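You operate a simulated robot arm through the tools that you are given. There is no shell and no other tool.

The job below is to be done with a simulated two-armed robot. You get a single attempt, and the scene is never put back.

JOB
Pack the brown and white rolls in the packing carton and tape it shut.
Fine: the rolls stand on end.

It is judged by the outcome, as a careful person would: the job done as asked, and still so three seconds after it is handed in. It fails if anything else is knocked over, pushed out of place, dropped, spilled or broken.

ROBOT AND FRAMES
Two 7-joint arms with fingered hands on one trunk that stands fixed in place. Base frame: the origin is at the foot of the trunk, x ahead of it, y to its left, z up. Units: mm, rad, N and s.
The left shoulder is at [60, 138, 947], the right one opposite. With the tool pointing down near the work surface each hand reaches from about 420 to 920 mm from the base axis, measured 20 degrees to its own side. Payload 4 kg a hand.
The TCP of each hand is the grasp point between the finger pads, 36 mm short of the fingertips. In the tool frame z runs along the fingers and y along their closing line. The gripper opens to 120 mm; its body begins 42 mm behind the TCP. The gripper is a hand of 5 fingers: y runs from the thumb to the fingers, the wrist lies at [-15, -109, -200] in the tool frame.
Orientation is that of the tool frame in the base frame, as a unit quaternion [x, y, z, w]. With the fingers straight down and the wrist toward the robot, the tool's x, y and z point along [0, 1, 0], [1, 0, 0] and [0, 0, -1] of the base frame.

CONTROLS
- The arms move only by the tool nudge_tool. It takes "left_series", "right_series" or both (then of equal length, played together; a hand with none holds still); each is a list of rows, each a list of 2 entries, a list of its own where there are three numbers: the shift along the tool's x, y, z in mm, then the turn, a rotation vector about the tool's x, y, z in rad. In form: [[[dx, dy, dz], [rx, ry, rz]], ...]. A call has 1 to 20 rows; each row is the pose to reach, as a shift and turn from the pose commanded when the call began, along the tool's axes at that moment. Each row takes 0.2 s and may step no farther than 50 mm and 0.15 rad from the row before; otherwise, the whole call is refused. A pose out of reach is approached as far as the arm can. The call stops where the force on the tool passes 40 N (or 10 N more than at its start, if that is more) or the arm is blocked; 0.2 s more then pass. In this call time passes only in rows, and 0.2 s behind the last. It gives the time, the measured TCP pose, the force on the tool (base axes), the opening and the grip force at its end, in the units of the frame above (readings bear some noise), with the torque about the TCP (base axes, N m) and any sound that the robot's microphone picked up, and new pictures: "pictures" is both (left out), scene, wrist or none (wrist: the cameras of the hands that moved).
- Cameras (640 x 400 px; columns grow to the right, rows downward): "scene" is now at [42.9, 34.5, 1574]; the picture's right is [0.42, -0.91, 0.00], its down [-0.66, -0.31, -0.68] and it looks along [0.62, 0.29, -0.73] (base axes); focal length 332 px, centre (320, 200). "left" rides on the left gripper at [-70, -79, -131] in its tool frame; the picture's right is [-0.79, -0.29, 0.55], its down [0.55, -0.74, 0.40] and it looks along [0.29, 0.61, 0.74] (tool axes); focal length 222 px, centre (320, 200). "right" rides on the right gripper at [69, -79, -131] in its tool frame; the picture's right is [-0.78, 0.29, -0.55], its down [-0.55, -0.73, 0.40] and it looks along [-0.29, 0.61, 0.74] (tool axes); focal length 222 px, centre (320, 200). There is no depth. A picture from a camera that has moved, and an enlarged one, comes with that camera's place and axes in the base frame and with its lens.
- raise_lower(by): slides the trunk up (or, below 0, down) by that many mm; the arms and the scene camera ride with it, the base frame stays. It gives what a move gives, with no picture.
- finger_targets(index, middle, ring, little, thumb_bend, thumb_turn, hand): sets how far each is bent, from 0 (flat) to 100 (curled in); at 30 the hand is open as for a grip, at 70 the pads meet at the TCP. One left out holds its place. A second passes; each finger stops where it meets its share of the squeeze, and holds until it gets a number again. It is the only way to open and close the hand. It gives what a move gives, with no picture; readings hold the bend of each and the force on index, middle, ring, little, thumb and palm. thumb_turn goes from beside the hand (0) to across from the fingers (100), as for a grip.
- aim_head(pan, tilt): turns the head with the scene camera to pan (to the left, within 1.501 rad either way) and tilt (down, from -0.506 to 1.204), counted from straight ahead of the robot. It gives what a move gives, and a new picture of the scene camera.
- enlarge(camera, box): a new picture of the part [left, top, right, bottom] of that camera's present view, enlarged. The clock stands still meanwhile.
- close_job(): hands the job in; it is judged then, once.

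Places have to be worked out from the pictures, the camera data and where the tool is seen. Open the grippers and draw the arms clear of the work before you hand the job in, unless the task says otherwise.

The tools are called after "Request:" by a JSON object that holds its "method" and its "body". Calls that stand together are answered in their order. nudge_tool: Moves the arms, as the interface text tells. Its arguments: {"type":"object","properties":{"left_series":{"type":"array","items":{"type":"array"}},"right_series":{"type":"array","items":{"type":"array"}},"pictures":{"type":"string","enum":["both","scene","wrist","none"]}},"required":[]} The other tools are called the same way: raise_lower (by) moves the trunk up or down; finger_targets (index, middle, ring, little, thumb_bend, thumb_turn, hand) moves the fingers one by one; aim_head (pan, tilt) turns the head that bears the scene camera; enlarge (camera, box) takes an enlarged picture of a part of a camera's view; close_job () hands the job in.

At the start:

```text
time_s: 0.0
left_position: [473.9, 483.2, 1185.9]
left_orientation: [0.708, 0.707, 0.0, 0.0]
left_wrist_force: [0.3, -0.1, -0.7]
left_wrist_torque: [0.03, -0.02, -0.02]
left_grip_width: 119.8
left_gripper_force: 0.2
left_shape: jaw
left_bend: [30.0, 30.0, 30.0, 30.0, 30.0, 97.0]
left_finger forces: [0.0, 0.0, 0.0, 0.0, 0.0, 0.0]
right_position: [661.0, -107.1, 1179.7]
right_orientation: [0.707, 0.707, -0.001, 0.0]
right_wrist_force: [-0.1, -0.1, 1.0]
right_wrist_torque: [0.01, -0.02, -0.01]
right_grip_width: 119.5
right_gripper_force: 0.1
right_shape: jaw
right_bend: [30.0, 30.0, 30.0, 30.0, 30.0, 97.0]
right_finger forces: [0.0, 0.0, 0.0, 0.0, 0.0, 0.1]
trunk travel left (down, up): [-525.0, 65.0]
head pan, tilt (commanded): [0.433, 0.819]
```

scene: 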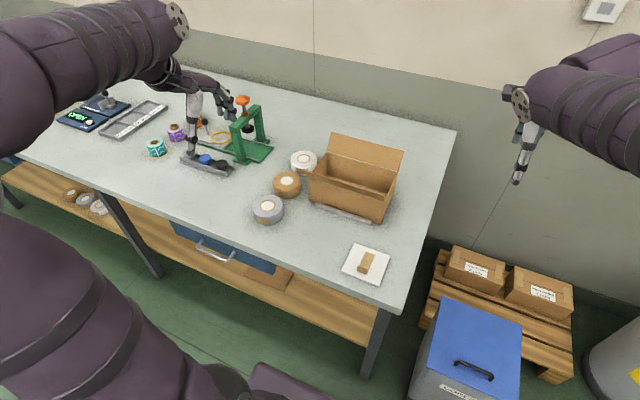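
right: 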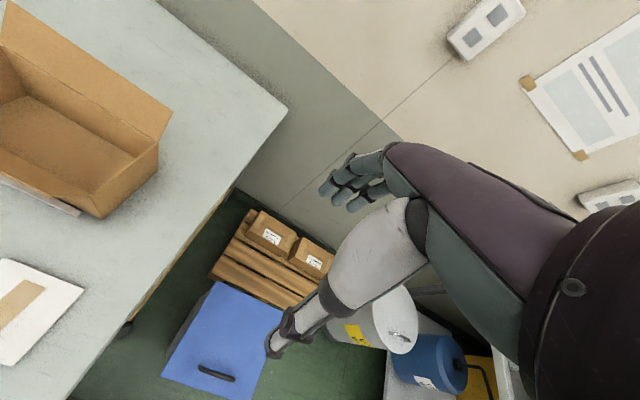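
left: 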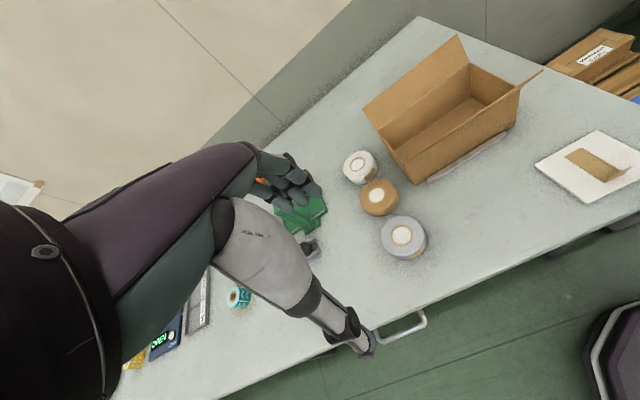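

I see a table with a carton, three rolls (white, brown, grey), a white card with a strip of tape, and other items. I'll look closer before moving.

Request:
{"method": "enlarge", "body": {"camera": "scene", "box": [240, 120, 420, 300]}}

Request:
{"method": "enlarge", "body": {"camera": "scene", "box": [40, 70, 290, 220]}}

Request:
{"method": "enlarge", "body": {"camera": "left", "box": [320, 20, 640, 270]}}

Request:
{"method": "enlarge", "body": {"camera": "right", "box": [0, 0, 240, 380]}}

```text
2.22 times, centred on (330, 210) of scene
camera zoom: at [42.9, 34.5, 1574.0], right [0.42, -0.91, 0.0], down [-0.66, -0.31, -0.68], along [0.62, 0.29, -0.73], focal length 738 px, centre (298, 178)
```

zoom: 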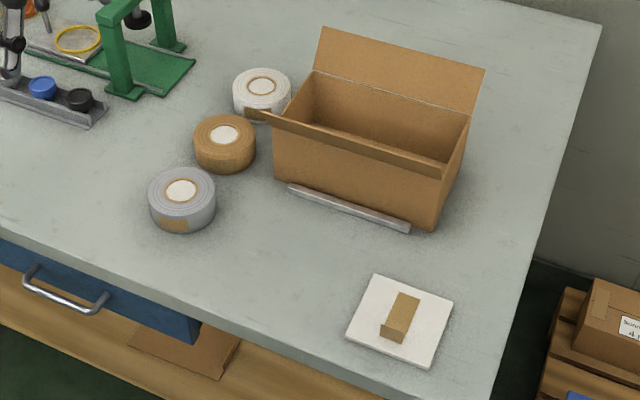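

```text
2.56 times, centred on (165, 145) of scene
camera zoom: at [42.9, 34.5, 1574.0], right [0.42, -0.91, 0.0], down [-0.66, -0.31, -0.68], along [0.62, 0.29, -0.73], focal length 850 px, centre (717, 341)
```

zoom: 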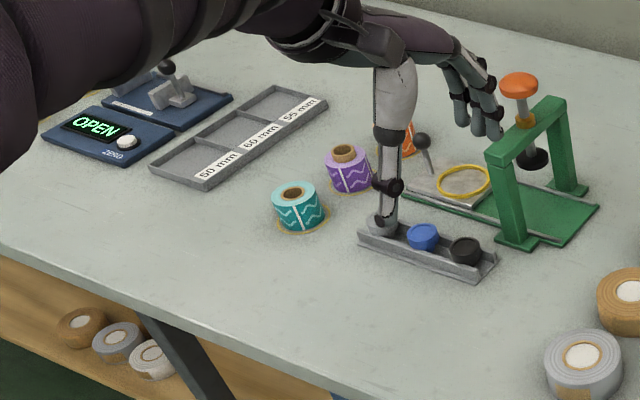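

```text
1.60 times, centred on (480, 145) of left
camera zoom: at [393.5, 413.7, 1318.0], right [-0.29, -0.79, -0.55], down [-0.74, 0.55, -0.4], along [0.61, 0.29, -0.74], focal length 355 px, centre (64, 288)
```

zoom: 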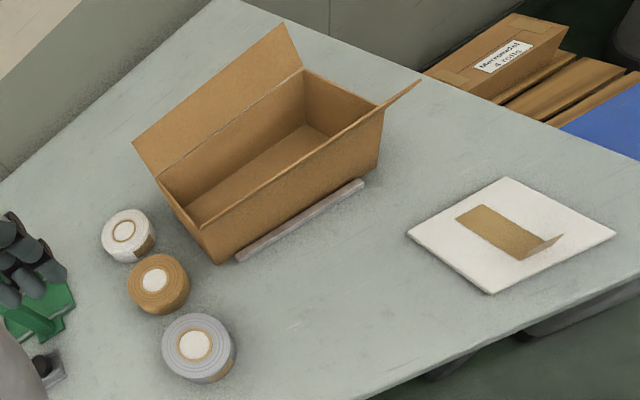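

```text
1.05 times, centred on (120, 190) of right (not enlarged: the box is as wide or as high as the picture)
camera zoom: at [581.7, -36.8, 1310.4], right [0.29, -0.78, 0.55], down [-0.73, -0.55, -0.4], along [0.61, -0.29, -0.74], focal length 234 px, centre (530, 210)
```

zoom: 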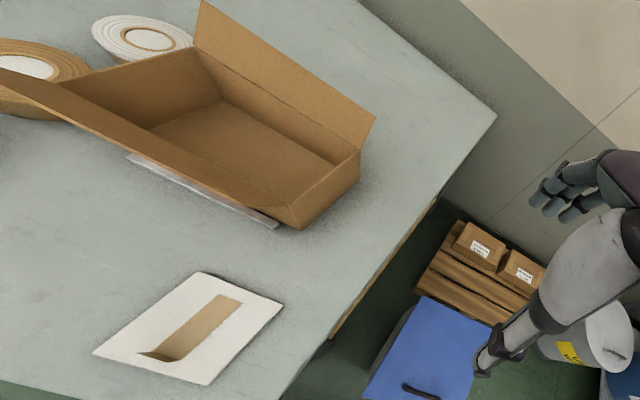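

The carton seems to sit at roughly x 687–803, y 135–369, with the rolls in a line at y≈456 (white x≈814, brown x≈695, grey x≈574). I'll zoom in harder on the rolls, carton and tape card to refine this.

Request:
{"method": "enlarge", "body": {"camera": "scene", "box": [245, 145, 325, 230]}}

Request:
{"method": "enlarge", "body": {"camera": "scene", "box": [300, 125, 410, 225]}}

Request:
{"method": "enlarge", "body": {"camera": "scene", "box": [330, 235, 400, 290]}}

Request:
{"method": "enlarge", "body": {"camera": "left", "box": [330, 20, 560, 200]}}

Request:
{"method": "enlarge", "body": {"camera": "right", "box": [0, 240, 120, 370]}}

```text
4.71 times, centred on (285, 188) of scene
camera zoom: at [42.9, 34.5, 1574.0], right [0.42, -0.91, 0.0], down [-0.66, -0.31, -0.68], along [0.62, 0.29, -0.73], focal length 1563 px, centre (485, 259)
```

zoom: 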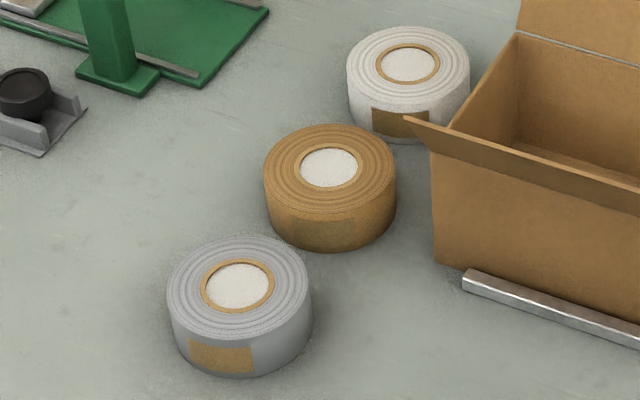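

```text
4.00 times, centred on (355, 175) of scene
camera zoom: at [42.9, 34.5, 1574.0], right [0.42, -0.91, 0.0], down [-0.66, -0.31, -0.68], along [0.62, 0.29, -0.73], focal length 1328 px, centre (180, 300)
```

zoom: 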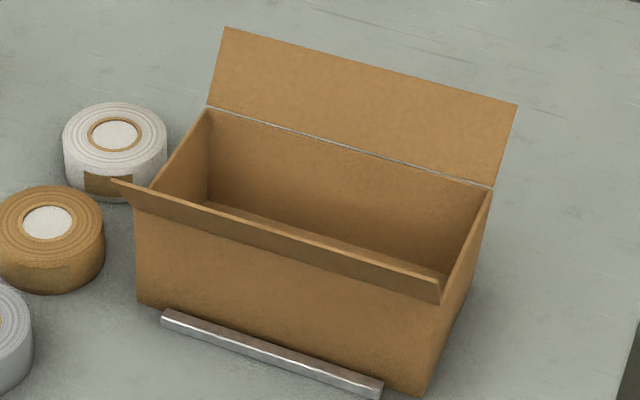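

```text
7.27 times, centred on (365, 262) of scene
camera zoom: at [42.9, 34.5, 1574.0], right [0.42, -0.91, 0.0], down [-0.66, -0.31, -0.68], along [0.62, 0.29, -0.73], focal length 2415 px, centre (-7, -254)
```

zoom: 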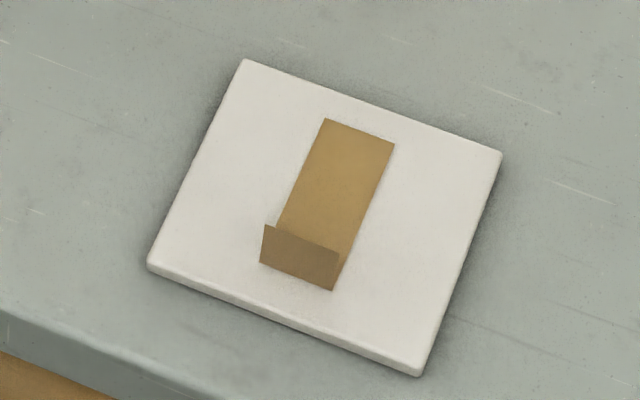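

```text
2.22 times, centred on (445, 110) of left
camera zoom: at [393.5, 413.7, 1318.0], right [-0.29, -0.79, -0.55], down [-0.74, 0.55, -0.4], along [0.61, 0.29, -0.74], focal length 494 px, centre (42, 400)
```

zoom: 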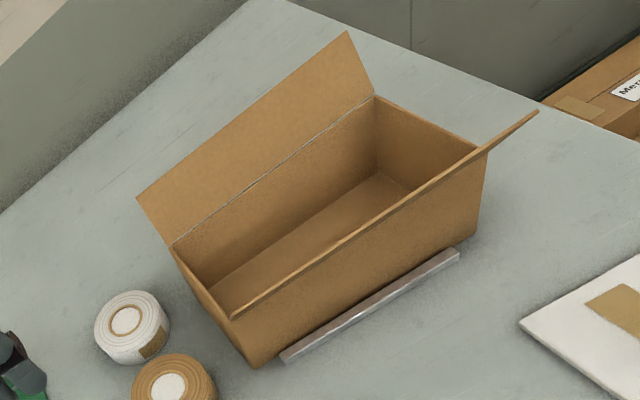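

```text
3.08 times, centred on (60, 305) of right
camera zoom: at [581.7, -36.8, 1310.4], right [0.29, -0.78, 0.55], down [-0.73, -0.55, -0.4], along [0.61, -0.29, -0.74], focal length 684 px, centre (1120, -123)
```

zoom: 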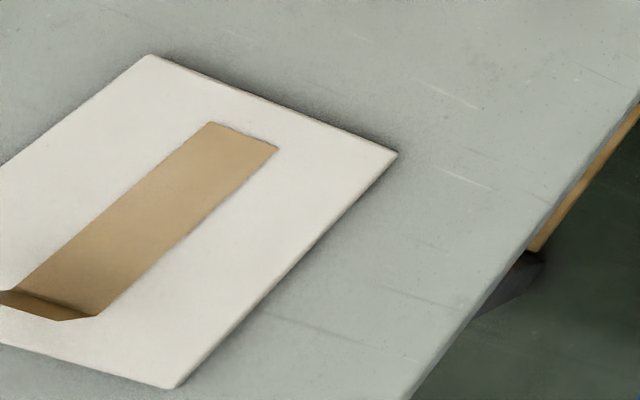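

I'll look closely at the hands to learn the finger geometry.

Request:
{"method": "enlarge", "body": {"camera": "scene", "box": [150, 50, 270, 180]}}

Request:
{"method": "enlarge", "body": {"camera": "scene", "box": [480, 60, 600, 200]}}

Request:
{"method": "enlarge", "body": {"camera": "left", "box": [180, 120, 400, 380]}}

Request:
{"method": "enlarge", "body": {"camera": "right", "box": [240, 120, 460, 380]}}

```text
3.08 times, centred on (210, 115) of scene
camera zoom: at [42.9, 34.5, 1574.0], right [0.42, -0.91, 0.0], down [-0.66, -0.31, -0.68], along [0.62, 0.29, -0.73], focal length 1022 px, centre (658, 462)
```

zoom: 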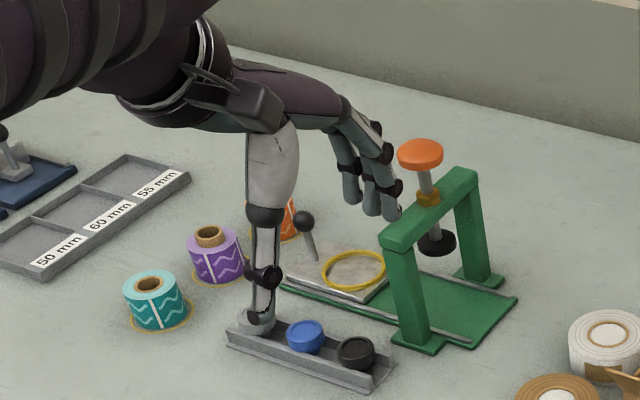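

```text
2.86 times, centred on (540, 130) of scene
camera zoom: at [42.9, 34.5, 1574.0], right [0.42, -0.91, 0.0], down [-0.66, -0.31, -0.68], along [0.62, 0.29, -0.73], focal length 949 px, centre (-309, 400)
```

zoom: 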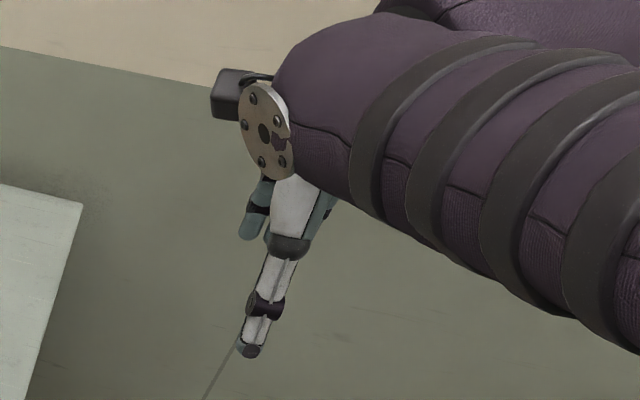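

```text
1.54 times, centred on (290, 250) of left
camera zoom: at [393.5, 413.7, 1318.0], right [-0.29, -0.79, -0.55], down [-0.74, 0.55, -0.4], along [0.61, 0.29, -0.74], focal length 342 px, centre (366, 123)
```

zoom: 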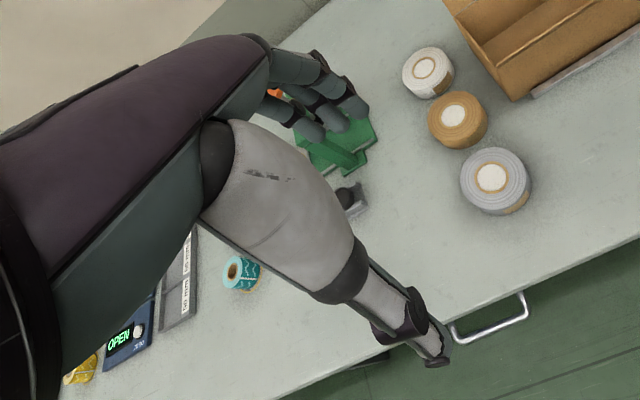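

```text
1.54 times, centred on (350, 250) of right
camera zoom: at [581.7, -36.8, 1310.4], right [0.29, -0.78, 0.55], down [-0.73, -0.55, -0.4], along [0.61, -0.29, -0.74], focal length 342 px, centre (274, 123)
```

zoom: 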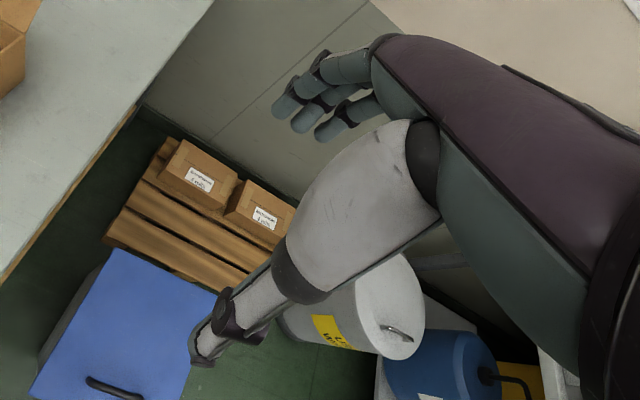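

The left hand is clear in the air, so I'll close it to 50 and then 70 to see how the fingertips move relative to the TCP.

Request:
{"method": "finger_targets", "body": {"hand": "left", "index": 50, "middle": 50, "ring": 50, "little": 50, "thumb_bend": 50}}

Request:
{"method": "enlarge", "body": {"camera": "scene", "box": [150, 50, 270, 180]}}

Request:
{"method": "enlarge", "body": {"camera": "left", "box": [180, 120, 400, 380]}}

Request:
{"method": "finger_targets", "body": {"hand": "left", "index": 70, "middle": 70, "ring": 70, "little": 70, "thumb_bend": 70}}

Request:
{"method": "enlarge", "body": {"camera": "scene", "box": [150, 50, 270, 180]}}

Request:
{"method": "enlarge", "body": {"camera": "left", "box": [180, 120, 400, 380]}}

```text
time_s: 1.0
left_position: [473.5, 482.9, 1185.4]
left_orientation: [0.707, 0.707, 0.0, 0.0]
left_wrist_force: [-0.6, 0.6, 0.2]
left_wrist_torque: [0.03, -0.04, 0.01]
left_grip_width: 60.3
left_gripper_force: 0.1
left_shape: fingers
left_bend: [50.0, 50.0, 50.0, 50.0, 50.0, 97.0]
left_finger forces: [0.0, 0.0, 0.0, 0.0, 0.1, 0.0]
right_position: [661.3, -106.2, 1178.0]
right_orientation: [0.707, 0.707, -0.001, 0.0]
right_wrist_force: [-0.6, -0.3, -0.7]
right_wrist_torque: [0.02, -0.02, 0.03]
right_grip_width: 119.5
right_gripper_force: 0.1
right_shape: jaw
right_bend: [30.0, 30.0, 30.0, 30.0, 30.0, 97.0]
right_finger forces: [0.0, 0.1, 0.0, 0.0, 0.0, 0.1]
trunk travel left (down, up): [-525.0, 65.0]
head pan, tilt (commanded): [0.433, 0.819]
```

```text
3.08 times, centred on (210, 115) of scene
camera zoom: at [42.9, 34.5, 1574.0], right [0.42, -0.91, 0.0], down [-0.66, -0.31, -0.68], along [0.62, 0.29, -0.73], focal length 1022 px, centre (658, 462)
```

zoom: 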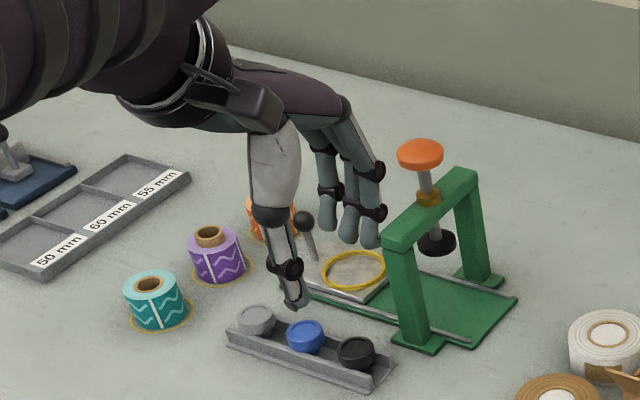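

```text
1.54 times, centred on (290, 250) of left
camera zoom: at [393.5, 413.7, 1318.0], right [-0.29, -0.79, -0.55], down [-0.74, 0.55, -0.4], along [0.61, 0.29, -0.74], focal length 342 px, centre (366, 123)
```

zoom: 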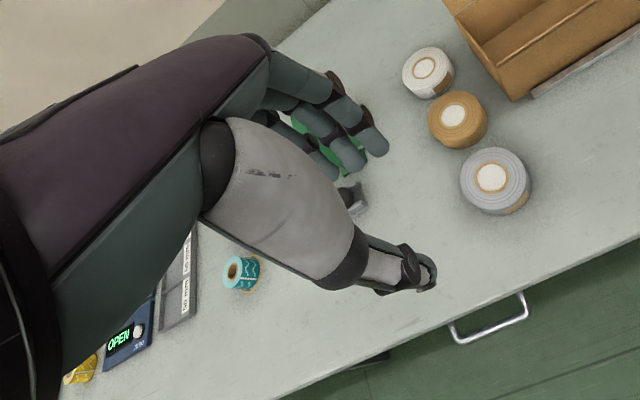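

```text
time_s: 2.0
left_position: [472.9, 482.8, 1185.4]
left_orientation: [0.707, 0.708, 0.001, 0.0]
left_wrist_force: [0.3, 0.4, -0.2]
left_wrist_torque: [-0.02, -0.02, 0.02]
left_grip_width: 1.4
left_gripper_force: 0.0
left_shape: fingers
left_bend: [70.0, 70.0, 70.0, 70.0, 70.0, 97.0]
left_finger forces: [0.1, 0.1, 0.0, 0.0, 0.0, 0.0]
right_position: [660.8, -105.9, 1179.5]
right_orientation: [0.707, 0.707, 0.0, 0.001]
right_wrist_force: [-0.4, 0.4, 0.6]
right_wrist_torque: [0.0, 0.0, -0.01]
right_grip_width: 119.7
right_gripper_force: 0.1
right_shape: jaw
right_bend: [30.0, 30.0, 30.0, 30.0, 30.0, 97.0]
right_finger forces: [0.0, 0.0, 0.0, 0.1, 0.1, 0.0]
trunk travel left (down, up): [-525.0, 65.0]
head pan, tilt (commanded): [0.433, 0.819]
```

```text
3.08 times, centred on (210, 115) of scene
camera zoom: at [42.9, 34.5, 1574.0], right [0.42, -0.91, 0.0], down [-0.66, -0.31, -0.68], along [0.62, 0.29, -0.73], focal length 1022 px, centre (658, 462)
```

zoom: 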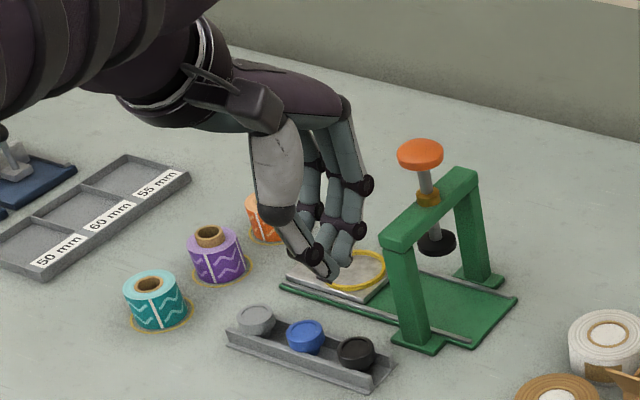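

```text
1.54 times, centred on (290, 250) of left
camera zoom: at [393.5, 413.7, 1318.0], right [-0.29, -0.79, -0.55], down [-0.74, 0.55, -0.4], along [0.61, 0.29, -0.74], focal length 342 px, centre (366, 123)
```

zoom: 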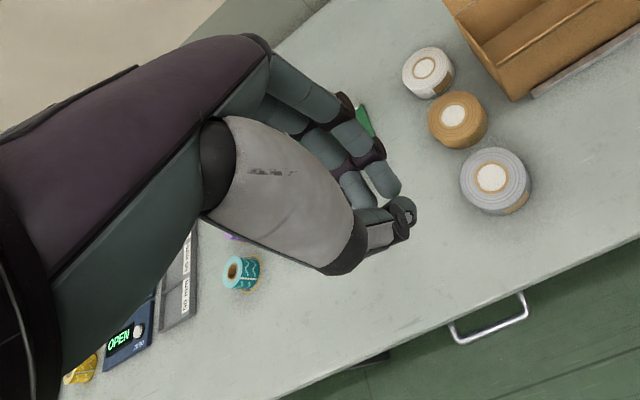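

Fingertips pinch right at the tips (about 36–44 mm beyond the TCP), and the hand is only slightly wider than its opening. I'll reopen the left hand and move it above the white roll with the closing line turned about 0.6 rad, staying high.

Request:
{"method": "finger_targets", "body": {"hand": "left", "index": 30, "middle": 30, "ring": 30, "little": 30, "thumb_bend": 30}}

Request:
{"method": "nudge_tool", "body": {"left_series": [[[-2.5, 34.1, 13.5], [0, 0, -0.061]], [[-5, 68.2, 27], [0, 0, -0.122]], [[-7.5, 102.3, 40.5], [0, 0, -0.183]], [[-10, 136.4, 54], [0, 0, -0.244]], [[-12.5, 170.5, 67.5], [0, 0, -0.305]], [[-15, 204.6, 81], [0, 0, -0.366]], [[-17.5, 238.7, 94.5], [0, 0, -0.427]], [[-20, 272.8, 108], [0, 0, -0.488]], [[-22.5, 306.9, 121.5], [0, 0, -0.549]], [[-25, 341, 135], [0, 0, -0.61]]], "pictures": "both"}}

```text
time_s: 3.0
left_position: [474.0, 482.9, 1186.0]
left_orientation: [0.706, 0.708, 0.0, 0.001]
left_wrist_force: [-0.9, 0.2, -0.9]
left_wrist_torque: [0.01, -0.05, -0.01]
left_grip_width: 118.8
left_gripper_force: 0.0
left_shape: fingers
left_bend: [30.0, 30.0, 30.0, 30.0, 30.0, 97.0]
left_finger forces: [0.0, 0.0, 0.1, 0.1, 0.0, 0.1]
right_position: [661.3, -106.3, 1180.4]
right_orientation: [0.707, 0.707, 0.001, 0.0]
right_wrist_force: [0.5, -0.4, -0.7]
right_wrist_torque: [0.02, 0.02, -0.01]
right_grip_width: 119.6
right_gripper_force: 0.0
right_shape: jaw
right_bend: [30.0, 30.0, 30.0, 30.0, 30.0, 97.0]
right_finger forces: [0.0, 0.0, 0.0, 0.0, 0.1, 0.0]
trunk travel left (down, up): [-525.0, 65.0]
head pan, tilt (commanded): [0.433, 0.819]
```

```text
time_s: 5.2
left_position: [815.9, 459.1, 1047.6]
left_orientation: [0.461, 0.888, 0.0, -0.001]
left_wrist_force: [0.4, -0.2, -0.2]
left_wrist_torque: [-0.03, 0.01, 0.01]
left_grip_width: 118.8
left_gripper_force: 0.1
left_shape: fingers
left_bend: [30.0, 30.0, 30.0, 30.0, 30.0, 97.0]
left_finger forces: [0.0, 0.0, 0.0, 0.0, 0.0, 0.0]
right_position: [662.3, -105.3, 1179.3]
right_orientation: [0.706, 0.708, -0.001, 0.0]
right_wrist_force: [0.6, -0.2, -0.2]
right_wrist_torque: [-0.02, 0.03, -0.01]
right_grip_width: 119.7
right_gripper_force: 0.1
right_shape: jaw
right_bend: [30.0, 30.0, 30.0, 30.0, 30.0, 97.0]
right_finger forces: [0.1, 0.0, 0.0, 0.0, 0.0, 0.0]
trunk travel left (down, up): [-525.0, 65.0]
head pan, tilt (commanded): [0.433, 0.819]
camera scene: at [44.9, 34.7, 1573.9], right [0.42, -0.91, 0.0], down [-0.66, -0.31, -0.68], along [0.62, 0.29, -0.73], focal length 332 px, centre (320, 200)
camera left: at [791.1, 356.6, 1180.3], right [0.21, -0.81, -0.55], down [-0.92, 0.03, -0.4], along [0.33, 0.59, -0.74], focal length 222 px, centre (320, 200)
```

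scene: 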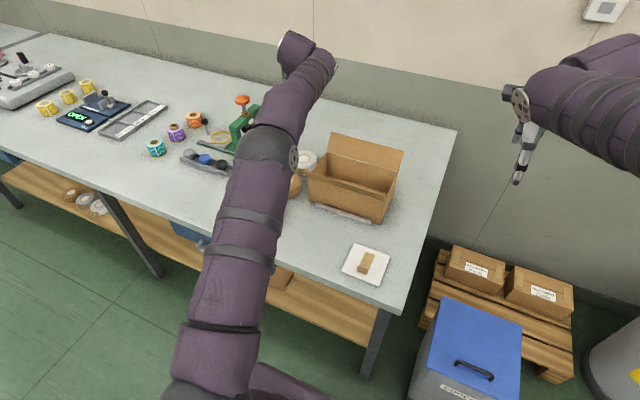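
left: 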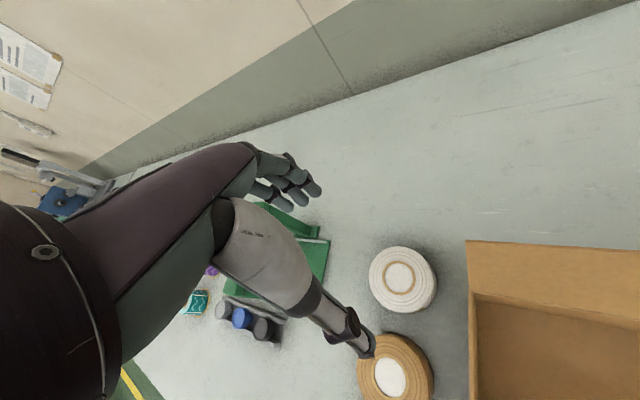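

The arm reaches. I'll zoom into the left camera to refine white and brown roll positions.

Request:
{"method": "enlarge", "body": {"camera": "left", "box": [330, 220, 480, 400]}}

Request:
{"method": "enlarge", "body": {"camera": "left", "box": [180, 130, 360, 370]}}

Request:
{"method": "enlarge", "body": {"camera": "right", "box": [0, 0, 200, 240]}}

```text
2.22 times, centred on (405, 310) of left
camera zoom: at [791.1, 356.6, 1180.3], right [0.21, -0.81, -0.55], down [-0.92, 0.03, -0.4], along [0.33, 0.59, -0.74], focal length 494 px, centre (131, -44)
```

zoom: 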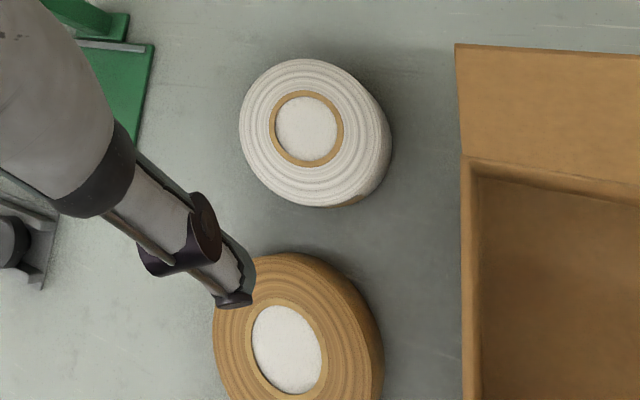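

```text
1.67 times, centred on (270, 250) of left
camera zoom: at [791.1, 356.6, 1180.3], right [0.21, -0.81, -0.55], down [-0.92, 0.03, -0.4], along [0.33, 0.59, -0.74], focal length 370 px, centre (403, 117)
```

zoom: 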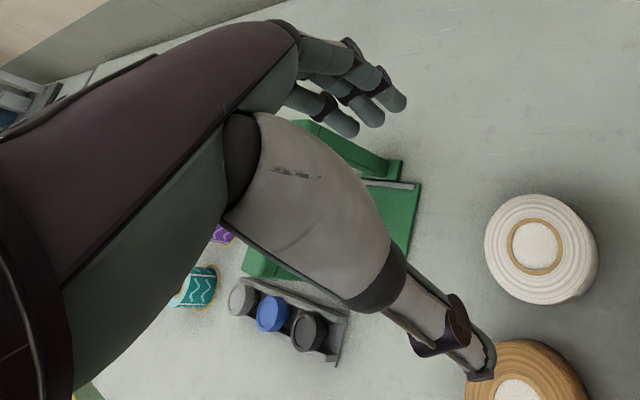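

```text
1.67 times, centred on (100, 120) of right
camera zoom: at [583.4, -36.5, 1309.5], right [0.29, -0.78, 0.55], down [-0.74, -0.55, -0.4], along [0.61, -0.29, -0.74], focal length 370 px, centre (687, 333)
```

zoom: 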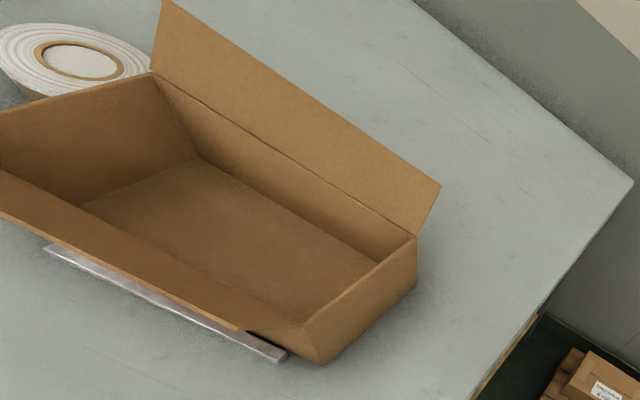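

The white roll triangulates to about (816, 458) with its top near z≈841; the table is at roughly 803. I'll descend partway to z≈900 and check alignment.

Request:
{"method": "nudge_tool", "body": {"left_series": [[[0, 0, 37], [0, 0, 0]], [[0, 0, 74], [0, 0, 0]], [[0, 0, 111], [0, 0, 0]], [[0, 0, 148], [0, 0, 0]]], "pictures": "both"}}

```text
time_s: 6.2
left_position: [814.5, 459.3, 901.3]
left_orientation: [0.462, 0.887, 0.0, 0.0]
left_wrist_force: [-0.5, -0.2, 0.9]
left_wrist_torque: [-0.07, -0.03, -0.03]
left_grip_width: 118.8
left_gripper_force: 0.0
left_shape: fingers
left_bend: [30.0, 30.0, 30.0, 30.0, 30.0, 97.0]
left_finger forces: [0.1, 0.1, 0.0, 0.0, 0.0, 0.0]
right_position: [662.1, -105.7, 1178.5]
right_orientation: [0.707, 0.708, 0.0, -0.001]
right_wrist_force: [-0.6, 0.0, 0.7]
right_wrist_torque: [0.01, 0.01, 0.0]
right_grip_width: 119.9
right_gripper_force: 0.1
right_shape: jaw
right_bend: [30.0, 30.0, 30.0, 30.0, 30.0, 97.0]
right_finger forces: [0.0, 0.0, 0.1, 0.1, 0.0, 0.0]
trunk travel left (down, up): [-525.0, 65.0]
head pan, tilt (commanded): [0.433, 0.819]
camera scene: at [43.5, 34.7, 1574.0], right [0.42, -0.91, 0.0], down [-0.66, -0.31, -0.68], along [0.62, 0.29, -0.73], focal length 332 px, centre (320, 200)
camera left: at [789.8, 356.6, 1034.9], right [0.21, -0.81, -0.55], down [-0.92, 0.03, -0.4], along [0.34, 0.59, -0.74], focal length 222 px, centre (320, 200)
```

scene: 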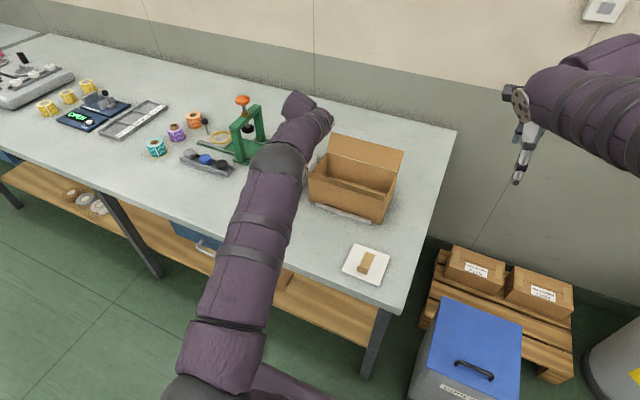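
left: 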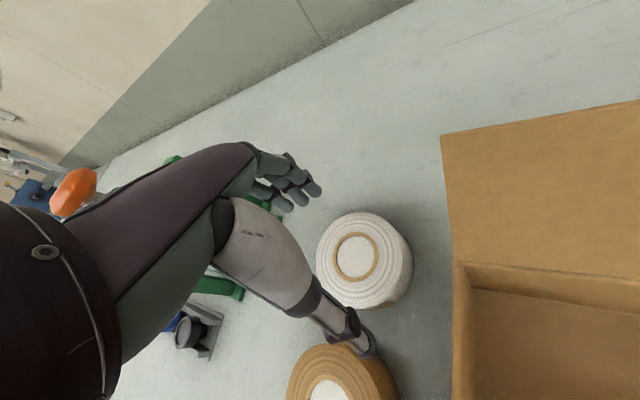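

Looking closer at the alignment of thumb and fingers around the white roll.

Request:
{"method": "enlarge", "body": {"camera": "left", "box": [210, 130, 450, 400]}}

Request:
{"method": "enlarge", "body": {"camera": "scene", "box": [220, 80, 360, 240]}}

```text
1.48 times, centred on (330, 265) of left
camera zoom: at [789.8, 356.6, 1034.9], right [0.21, -0.81, -0.55], down [-0.92, 0.03, -0.4], along [0.34, 0.59, -0.74], focal length 329 px, centre (305, 104)
```

zoom: 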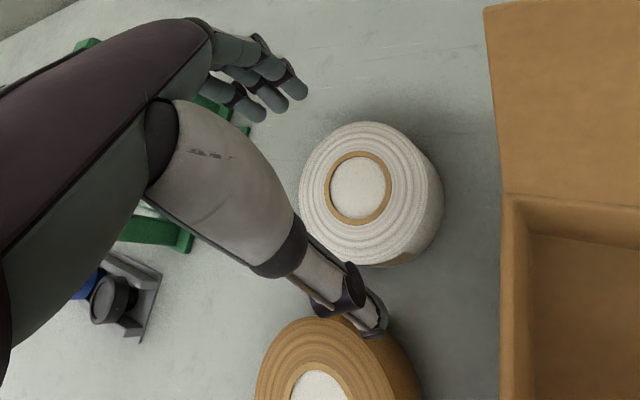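

```text
2.50 times, centred on (290, 160) of scene
camera zoom: at [43.5, 34.7, 1574.0], right [0.42, -0.91, 0.0], down [-0.66, -0.31, -0.68], along [0.62, 0.29, -0.73], focal length 830 px, centre (395, 300)
```

zoom: 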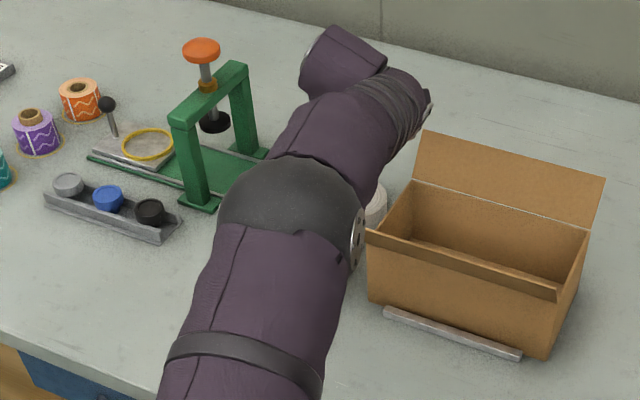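

The roll is centred within ~5 mm of the TCP. I'll descend around it to TCP z≈856, correcting slightly along tool x.

Request:
{"method": "nudge_tool", "body": {"left_series": [[[-2, 0, 15], [0, 0, 0]], [[-4, 0, 30], [0, 0, 0]], [[-4, 0, 45], [0, 0, 0]]], "pictures": "wrist"}}

Request:
{"method": "enlarge", "body": {"camera": "left", "box": [210, 130, 450, 400]}}

```text
time_s: 7.0
left_position: [817.2, 454.3, 858.4]
left_orientation: [0.462, 0.887, 0.001, 0.0]
left_wrist_force: [-0.3, 0.4, 0.2]
left_wrist_torque: [0.01, 0.0, 0.0]
left_grip_width: 118.7
left_gripper_force: 0.1
left_shape: fingers
left_bend: [30.0, 30.0, 30.0, 30.0, 30.0, 97.0]
left_finger forces: [0.1, 0.1, 0.0, 0.0, 0.1, 0.0]
right_position: [661.7, -105.8, 1179.0]
right_orientation: [0.707, 0.707, 0.0, 0.0]
right_wrist_force: [-0.3, 0.3, 1.0]
right_wrist_torque: [-0.03, -0.01, -0.01]
right_grip_width: 119.8
right_gripper_force: 0.0
right_shape: jaw
right_bend: [30.0, 30.0, 30.0, 30.0, 30.0, 97.0]
right_finger forces: [0.0, 0.0, 0.1, 0.0, 0.0, 0.1]
trunk travel left (down, up): [-525.0, 65.0]
head pan, tilt (commanded): [0.433, 0.819]
camera left: at [791.7, 352.8, 990.0], right [0.21, -0.81, -0.55], down [-0.92, 0.03, -0.4], along [0.34, 0.59, -0.74], focal length 222 px, centre (320, 200)
```

left: 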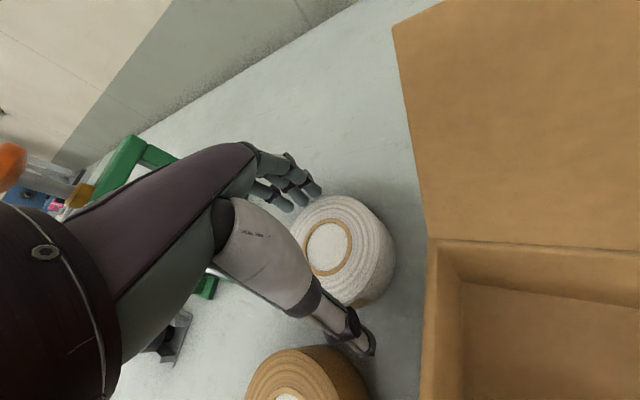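

```text
1.48 times, centred on (330, 265) of left
camera zoom: at [791.7, 352.8, 990.0], right [0.21, -0.81, -0.55], down [-0.92, 0.03, -0.4], along [0.34, 0.59, -0.74], focal length 329 px, centre (305, 104)
```

zoom: 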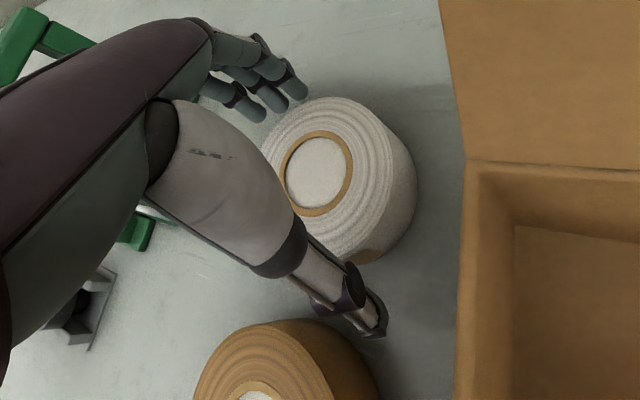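

The hand straddles the roll, with the tips about 15 mm above the table. I'll close on it.

Request:
{"method": "finger_targets", "body": {"hand": "left", "index": 60, "middle": 60, "ring": 60, "little": 60, "thumb_bend": 60}}

Request:
{"method": "enlarge", "body": {"camera": "left", "box": [210, 130, 450, 400]}}

```text
time_s: 8.0
left_position: [817.8, 454.7, 859.4]
left_orientation: [0.462, 0.887, 0.001, 0.001]
left_wrist_force: [3.7, 2.3, 5.4]
left_wrist_torque: [0.33, -0.35, -0.05]
left_grip_width: 83.7
left_gripper_force: 23.6
left_shape: fingers
left_bend: [45.0, 47.0, 54.0, 60.0, 48.0, 95.0]
left_finger forces: [9.4, 8.2, 5.9, 0.1, 22.8, 0.0]
right_position: [661.0, -105.3, 1179.9]
right_orientation: [0.707, 0.707, 0.0, -0.001]
right_wrist_force: [-0.6, 0.4, -1.1]
right_wrist_torque: [-0.02, -0.01, 0.01]
right_grip_width: 119.6
right_gripper_force: 0.0
right_shape: jaw
right_bend: [30.0, 30.0, 30.0, 30.0, 30.0, 97.0]
right_finger forces: [0.1, 0.0, 0.0, 0.1, 0.0, 0.0]
trunk travel left (down, up): [-525.0, 65.0]
head pan, tilt (commanded): [0.433, 0.819]
```

```text
1.48 times, centred on (330, 265) of left
camera zoom: at [791.5, 352.8, 991.5], right [0.21, -0.81, -0.55], down [-0.92, 0.03, -0.4], along [0.34, 0.59, -0.74], focal length 329 px, centre (305, 104)
```

zoom: 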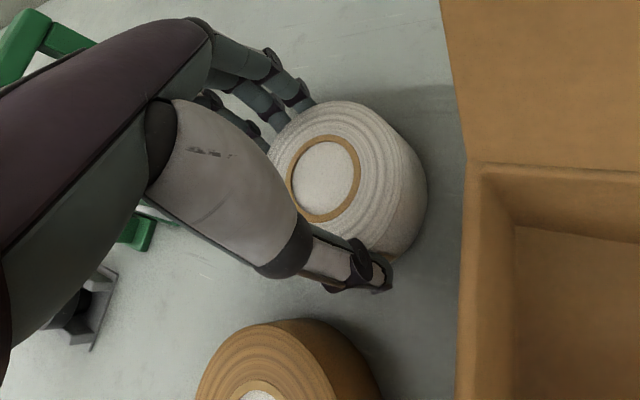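

Firm grip on the white roll (23 N, three fingers and thumb). I'll lift it straight up in stages and check that it stays held.

Request:
{"method": "nudge_tool", "body": {"left_series": [[[0, 0, -20], [0, 0, 0]], [[0, 0, -50], [0, 0, 0]], [[0, 0, -85], [0, 0, 0]], [[0, 0, -125], [0, 0, 0]], [[0, 0, -165], [0, 0, 0]], [[0, 0, -200], [0, 0, 0]]], "pictures": "both"}}

Request:
{"method": "enlarge", "body": {"camera": "left", "box": [210, 130, 450, 400]}}

```text
time_s: 9.4
left_position: [815.4, 453.8, 1057.9]
left_orientation: [0.463, 0.887, -0.001, 0.0]
left_wrist_force: [0.9, 0.0, -3.2]
left_wrist_torque: [0.02, -0.01, 0.0]
left_grip_width: 83.9
left_gripper_force: 22.7
left_shape: fingers
left_bend: [45.0, 48.0, 54.0, 60.0, 48.0, 95.0]
left_finger forces: [8.8, 7.5, 5.3, 0.1, 23.3, 0.0]
right_position: [661.3, -106.0, 1179.6]
right_orientation: [0.707, 0.707, 0.0, 0.0]
right_wrist_force: [-0.7, 0.2, -0.2]
right_wrist_torque: [0.03, 0.02, 0.03]
right_grip_width: 119.7
right_gripper_force: 0.1
right_shape: jaw
right_bend: [30.0, 30.0, 30.0, 30.0, 30.0, 97.0]
right_finger forces: [0.0, 0.1, 0.0, 0.1, 0.0, 0.1]
trunk travel left (down, up): [-525.0, 65.0]
head pan, tilt (commanded): [0.433, 0.819]
camera scene: at [43.0, 34.4, 1574.0], right [0.42, -0.91, 0.0], down [-0.66, -0.31, -0.68], along [0.62, 0.29, -0.73], focal length 332 px, centre (320, 200)
camera left: at [791.3, 352.1, 1190.4], right [0.21, -0.81, -0.55], down [-0.92, 0.03, -0.4], along [0.34, 0.59, -0.74], focal length 222 px, centre (320, 200)
```

scene: 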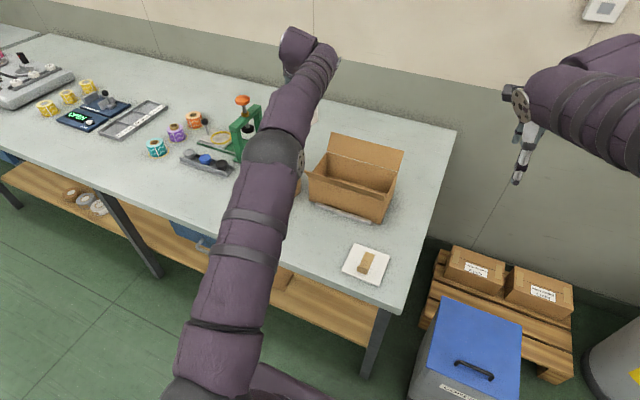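
left: 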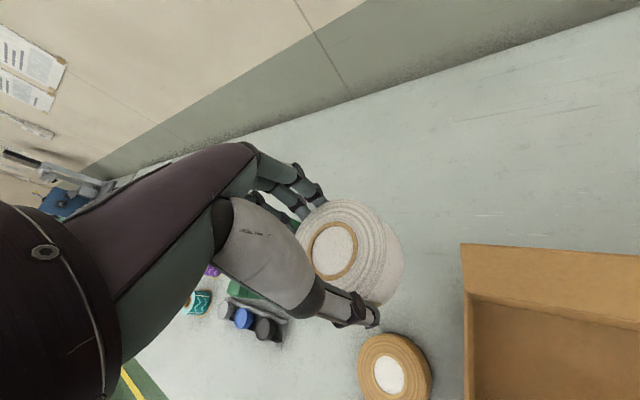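

```text
1.48 times, centred on (330, 265) of left
camera zoom: at [791.3, 352.1, 1190.4], right [0.21, -0.81, -0.55], down [-0.92, 0.03, -0.4], along [0.34, 0.59, -0.74], focal length 329 px, centre (305, 104)
```

zoom: 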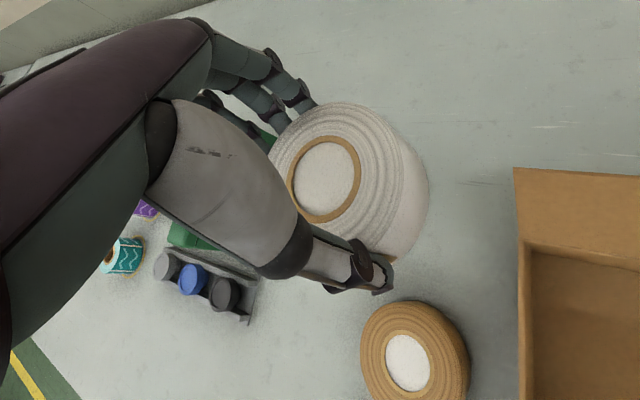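

The roll is held level and weighs about 3 N. Keeping this height, I'll carry it over the carton while turning the hand so the closing line will lie roughly along the carton's length; first half now.

Request:
{"method": "nudge_tool", "body": {"left_series": [[[-8.2, -10.75, -1], [0, 0, 0.139]], [[-16.4, -21.5, -2], [0, 0, 0.278]], [[-24.6, -32.2, -3], [0, 0, 0.417]], [[-32.8, -43, -4], [0, 0, 0.556]], [[-41, -53.7, -5], [0, 0, 0.695]], [[-49.2, -64.5, -6], [0, 0, 0.834]], [[-57.4, -75.2, -7], [0, 0, 0.973]], [[-65.6, -86, -8], [0, 0, 1.112]], [[-73.8, -96.7, -9], [0, 0, 1.251]]], "pictures": "both"}}

```text
time_s: 11.4
left_position: [780.0, 339.7, 1065.2]
left_orientation: [0.894, 0.448, -0.001, 0.0]
left_wrist_force: [0.7, -0.5, -2.8]
left_wrist_torque: [-0.01, 0.0, 0.01]
left_grip_width: 83.7
left_gripper_force: 22.0
left_shape: fingers
left_bend: [45.0, 48.0, 55.0, 60.0, 48.0, 95.0]
left_finger forces: [8.7, 7.4, 5.6, 0.0, 23.2, 0.1]
right_position: [662.1, -106.0, 1179.9]
right_orientation: [0.707, 0.707, 0.0, 0.0]
right_wrist_force: [-0.5, 0.5, 1.0]
right_wrist_torque: [-0.02, 0.01, 0.0]
right_grip_width: 119.8
right_gripper_force: 0.0
right_shape: jaw
right_bend: [30.0, 30.0, 30.0, 30.0, 30.0, 97.0]
right_finger forces: [0.0, 0.0, 0.0, 0.1, 0.0, 0.0]
trunk travel left (down, up): [-525.0, 65.0]
head pan, tilt (commanded): [0.433, 0.819]
camera scene: at [43.5, 34.5, 1574.0], right [0.42, -0.91, 0.0], down [-0.66, -0.31, -0.68], along [0.62, 0.29, -0.73], focal length 332 px, centre (320, 200)
camera left: at [674.8, 331.5, 1198.5], right [-0.7, -0.45, -0.55], down [-0.26, 0.88, -0.4], along [0.66, -0.14, -0.74], focal length 222 px, centre (320, 200)
```

scene: 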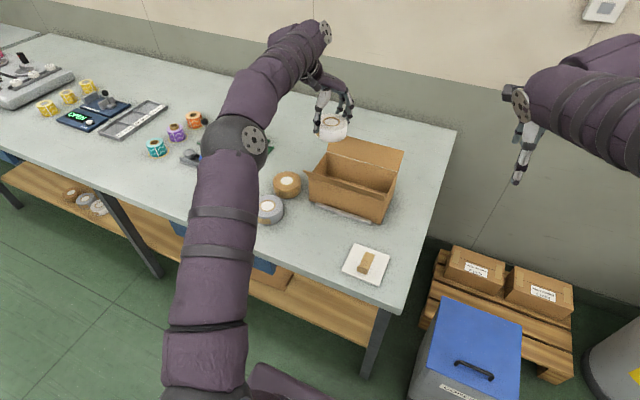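
left: 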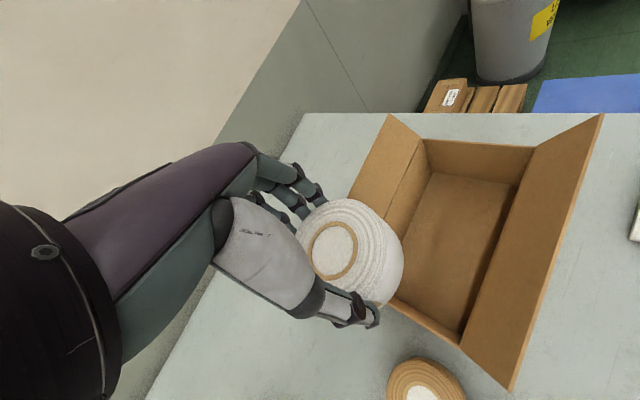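

The carton corners in this view confirm x≈687–804, y≈137–367, rim z≈914. I'll continue turning and shift to centre over the carton.

Request:
{"method": "nudge_tool", "body": {"left_series": [[[-12, 4.6, 0], [0, 0, 0.136]], [[-24, 9.3, 0], [0, 0, 0.272]], [[-36.1, 13.9, 0], [0, 0, 0.408]], [[-48.1, 18.5, 0], [0, 0, 0.544]], [[-60.2, 23.2, 0], [0, 0, 0.68]], [[-72.2, 27.8, 0], [0, 0, 0.816]], [[-84.2, 32.4, 0], [0, 0, 0.952]], [[-96.3, 37.1, 0], [0, 0, 1.088]], [[-108.3, 41.7, 0], [0, 0, 1.225]]], "pictures": "both"}}

Request:
{"method": "enlarge", "body": {"camera": "scene", "box": [260, 60, 440, 240]}}

```text
time_s: 13.4
left_position: [690.4, 242.7, 1100.9]
left_orientation: [0.989, -0.146, 0.001, 0.0]
left_wrist_force: [-0.5, 0.3, -1.4]
left_wrist_torque: [-0.02, -0.05, 0.02]
left_grip_width: 83.1
left_gripper_force: 21.9
left_shape: fingers
left_bend: [46.0, 49.0, 55.0, 60.0, 48.0, 95.0]
left_finger forces: [9.2, 7.3, 5.5, 0.0, 22.9, 0.0]
left hand out of reach, approached as far as the arm can: row 4, 5, 6, 7, 8, 9
right_position: [659.7, -106.0, 1180.9]
right_orientation: [0.706, 0.708, 0.0, 0.0]
right_wrist_force: [-1.2, 0.3, 0.8]
right_wrist_torque: [-0.01, -0.06, -0.01]
right_grip_width: 119.6
right_gripper_force: 0.0
right_shape: jaw
right_bend: [30.0, 30.0, 30.0, 30.0, 30.0, 97.0]
right_finger forces: [0.0, 0.0, 0.0, 0.0, 0.0, 0.0]
trunk travel left (down, up): [-525.0, 65.0]
head pan, tilt (commanded): [0.433, 0.819]
camera scene: at [40.4, 35.4, 1574.1], right [0.42, -0.91, 0.0], down [-0.66, -0.31, -0.68], along [0.62, 0.29, -0.73], focal length 332 px, centre (320, 200)
camera left: at [645.4, 338.6, 1233.1], right [-0.67, 0.5, -0.55], down [0.74, 0.55, -0.4], along [0.1, -0.67, -0.74], focal length 222 px, centre (320, 200)
```

scene: 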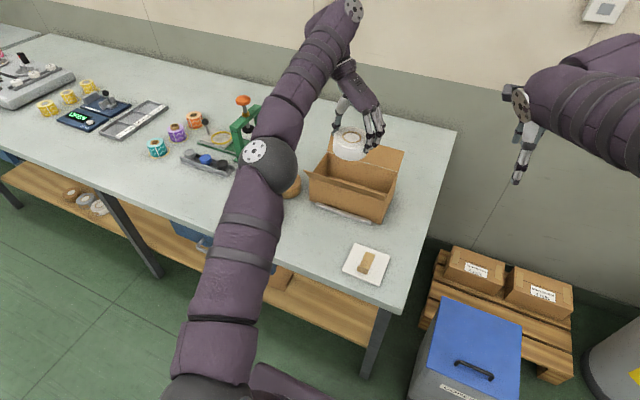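
left: 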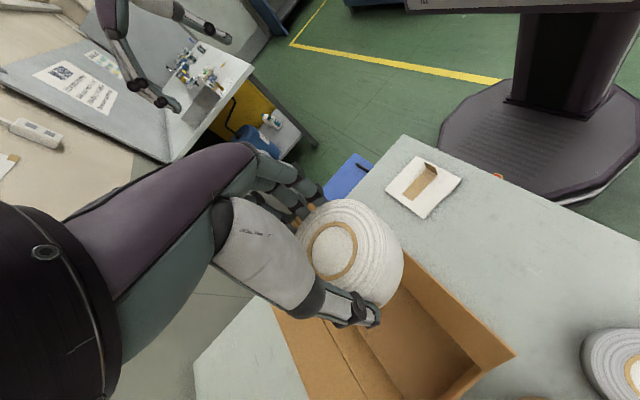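

```text
2.22 times, centred on (350, 150) of scene
camera zoom: at [40.4, 35.4, 1574.1], right [0.42, -0.91, 0.0], down [-0.66, -0.31, -0.68], along [0.62, 0.29, -0.73], focal length 738 px, centre (253, 311)
```

zoom: 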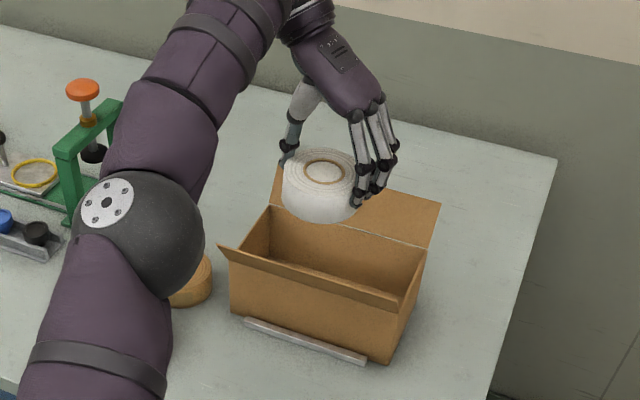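

The wrist was too far from the shoulder at this height. I'll raise the trunk, which brings the shoulder closer to the wrist's height, then re-aim over the carton.

Request:
{"method": "raise_lower", "body": {"by": 60}}

Request:
{"method": "nudge_tool", "body": {"left_series": [[[0, 0, 10], [0, 0, 0]], [[0, 0, 20], [0, 0, 0]]], "pictures": "both"}}

```text
time_s: 14.4
left_position: [692.8, 241.2, 1159.5]
left_orientation: [0.989, -0.145, 0.0, -0.001]
left_wrist_force: [0.8, 0.3, -1.3]
left_wrist_torque: [0.01, 0.0, 0.01]
left_grip_width: 83.2
left_gripper_force: 22.1
left_shape: fingers
left_bend: [46.0, 49.0, 55.0, 60.0, 48.0, 95.0]
left_finger forces: [9.1, 7.5, 5.5, 0.0, 22.8, 0.0]
right_position: [662.9, -107.0, 1240.3]
right_orientation: [0.707, 0.707, 0.0, 0.0]
right_wrist_force: [-0.1, -0.1, -0.5]
right_wrist_torque: [-0.03, -0.04, 0.03]
right_grip_width: 119.6
right_gripper_force: 0.0
right_shape: jaw
right_bend: [30.0, 30.0, 30.0, 30.0, 30.0, 97.0]
right_finger forces: [0.0, 0.0, 0.0, 0.0, 0.1, 0.0]
trunk travel left (down, up): [-585.0, 5.0]
head pan, tilt (commanded): [0.433, 0.819]
```

```text
time_s: 15.0
left_position: [691.5, 241.0, 1140.1]
left_orientation: [0.989, -0.145, 0.0, 0.0]
left_wrist_force: [-0.2, -0.1, -2.4]
left_wrist_torque: [-0.02, 0.0, 0.03]
left_grip_width: 83.0
left_gripper_force: 22.7
left_shape: fingers
left_bend: [46.0, 49.0, 55.0, 60.0, 48.0, 95.0]
left_finger forces: [9.2, 7.4, 5.5, 0.0, 22.9, 0.0]
right_position: [661.3, -106.6, 1238.9]
right_orientation: [0.707, 0.707, 0.0, 0.0]
right_wrist_force: [-0.5, -1.1, -0.4]
right_wrist_torque: [0.05, 0.02, -0.01]
right_grip_width: 119.5
right_gripper_force: 0.1
right_shape: jaw
right_bend: [30.0, 30.0, 30.0, 30.0, 30.0, 97.0]
right_finger forces: [0.1, 0.0, 0.0, 0.1, 0.0, 0.0]
trunk travel left (down, up): [-585.0, 5.0]
head pan, tilt (commanded): [0.433, 0.819]
camera scene: at [43.3, 34.4, 1634.0], right [0.42, -0.91, 0.0], down [-0.66, -0.31, -0.68], along [0.62, 0.29, -0.73], focal length 332 px, centre (320, 200)
camera left: at [647.8, 337.0, 1272.0], right [-0.67, 0.5, -0.55], down [0.74, 0.55, -0.4], along [0.1, -0.67, -0.74], focal length 222 px, centre (320, 200)
```

scene: 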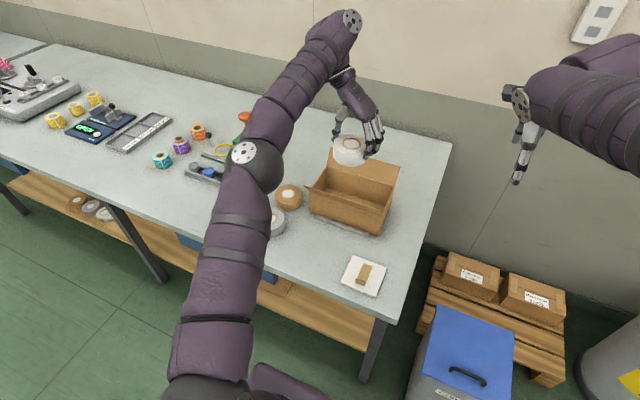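
left: 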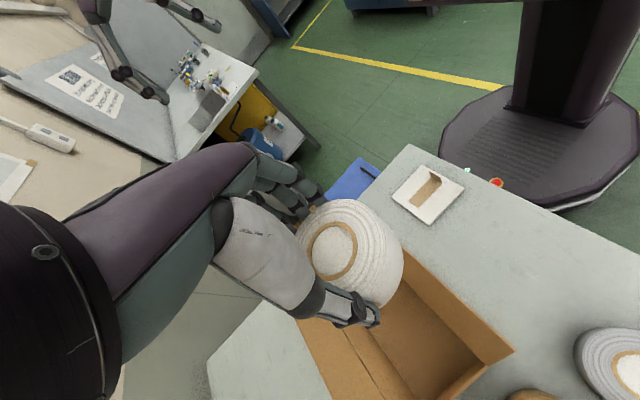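

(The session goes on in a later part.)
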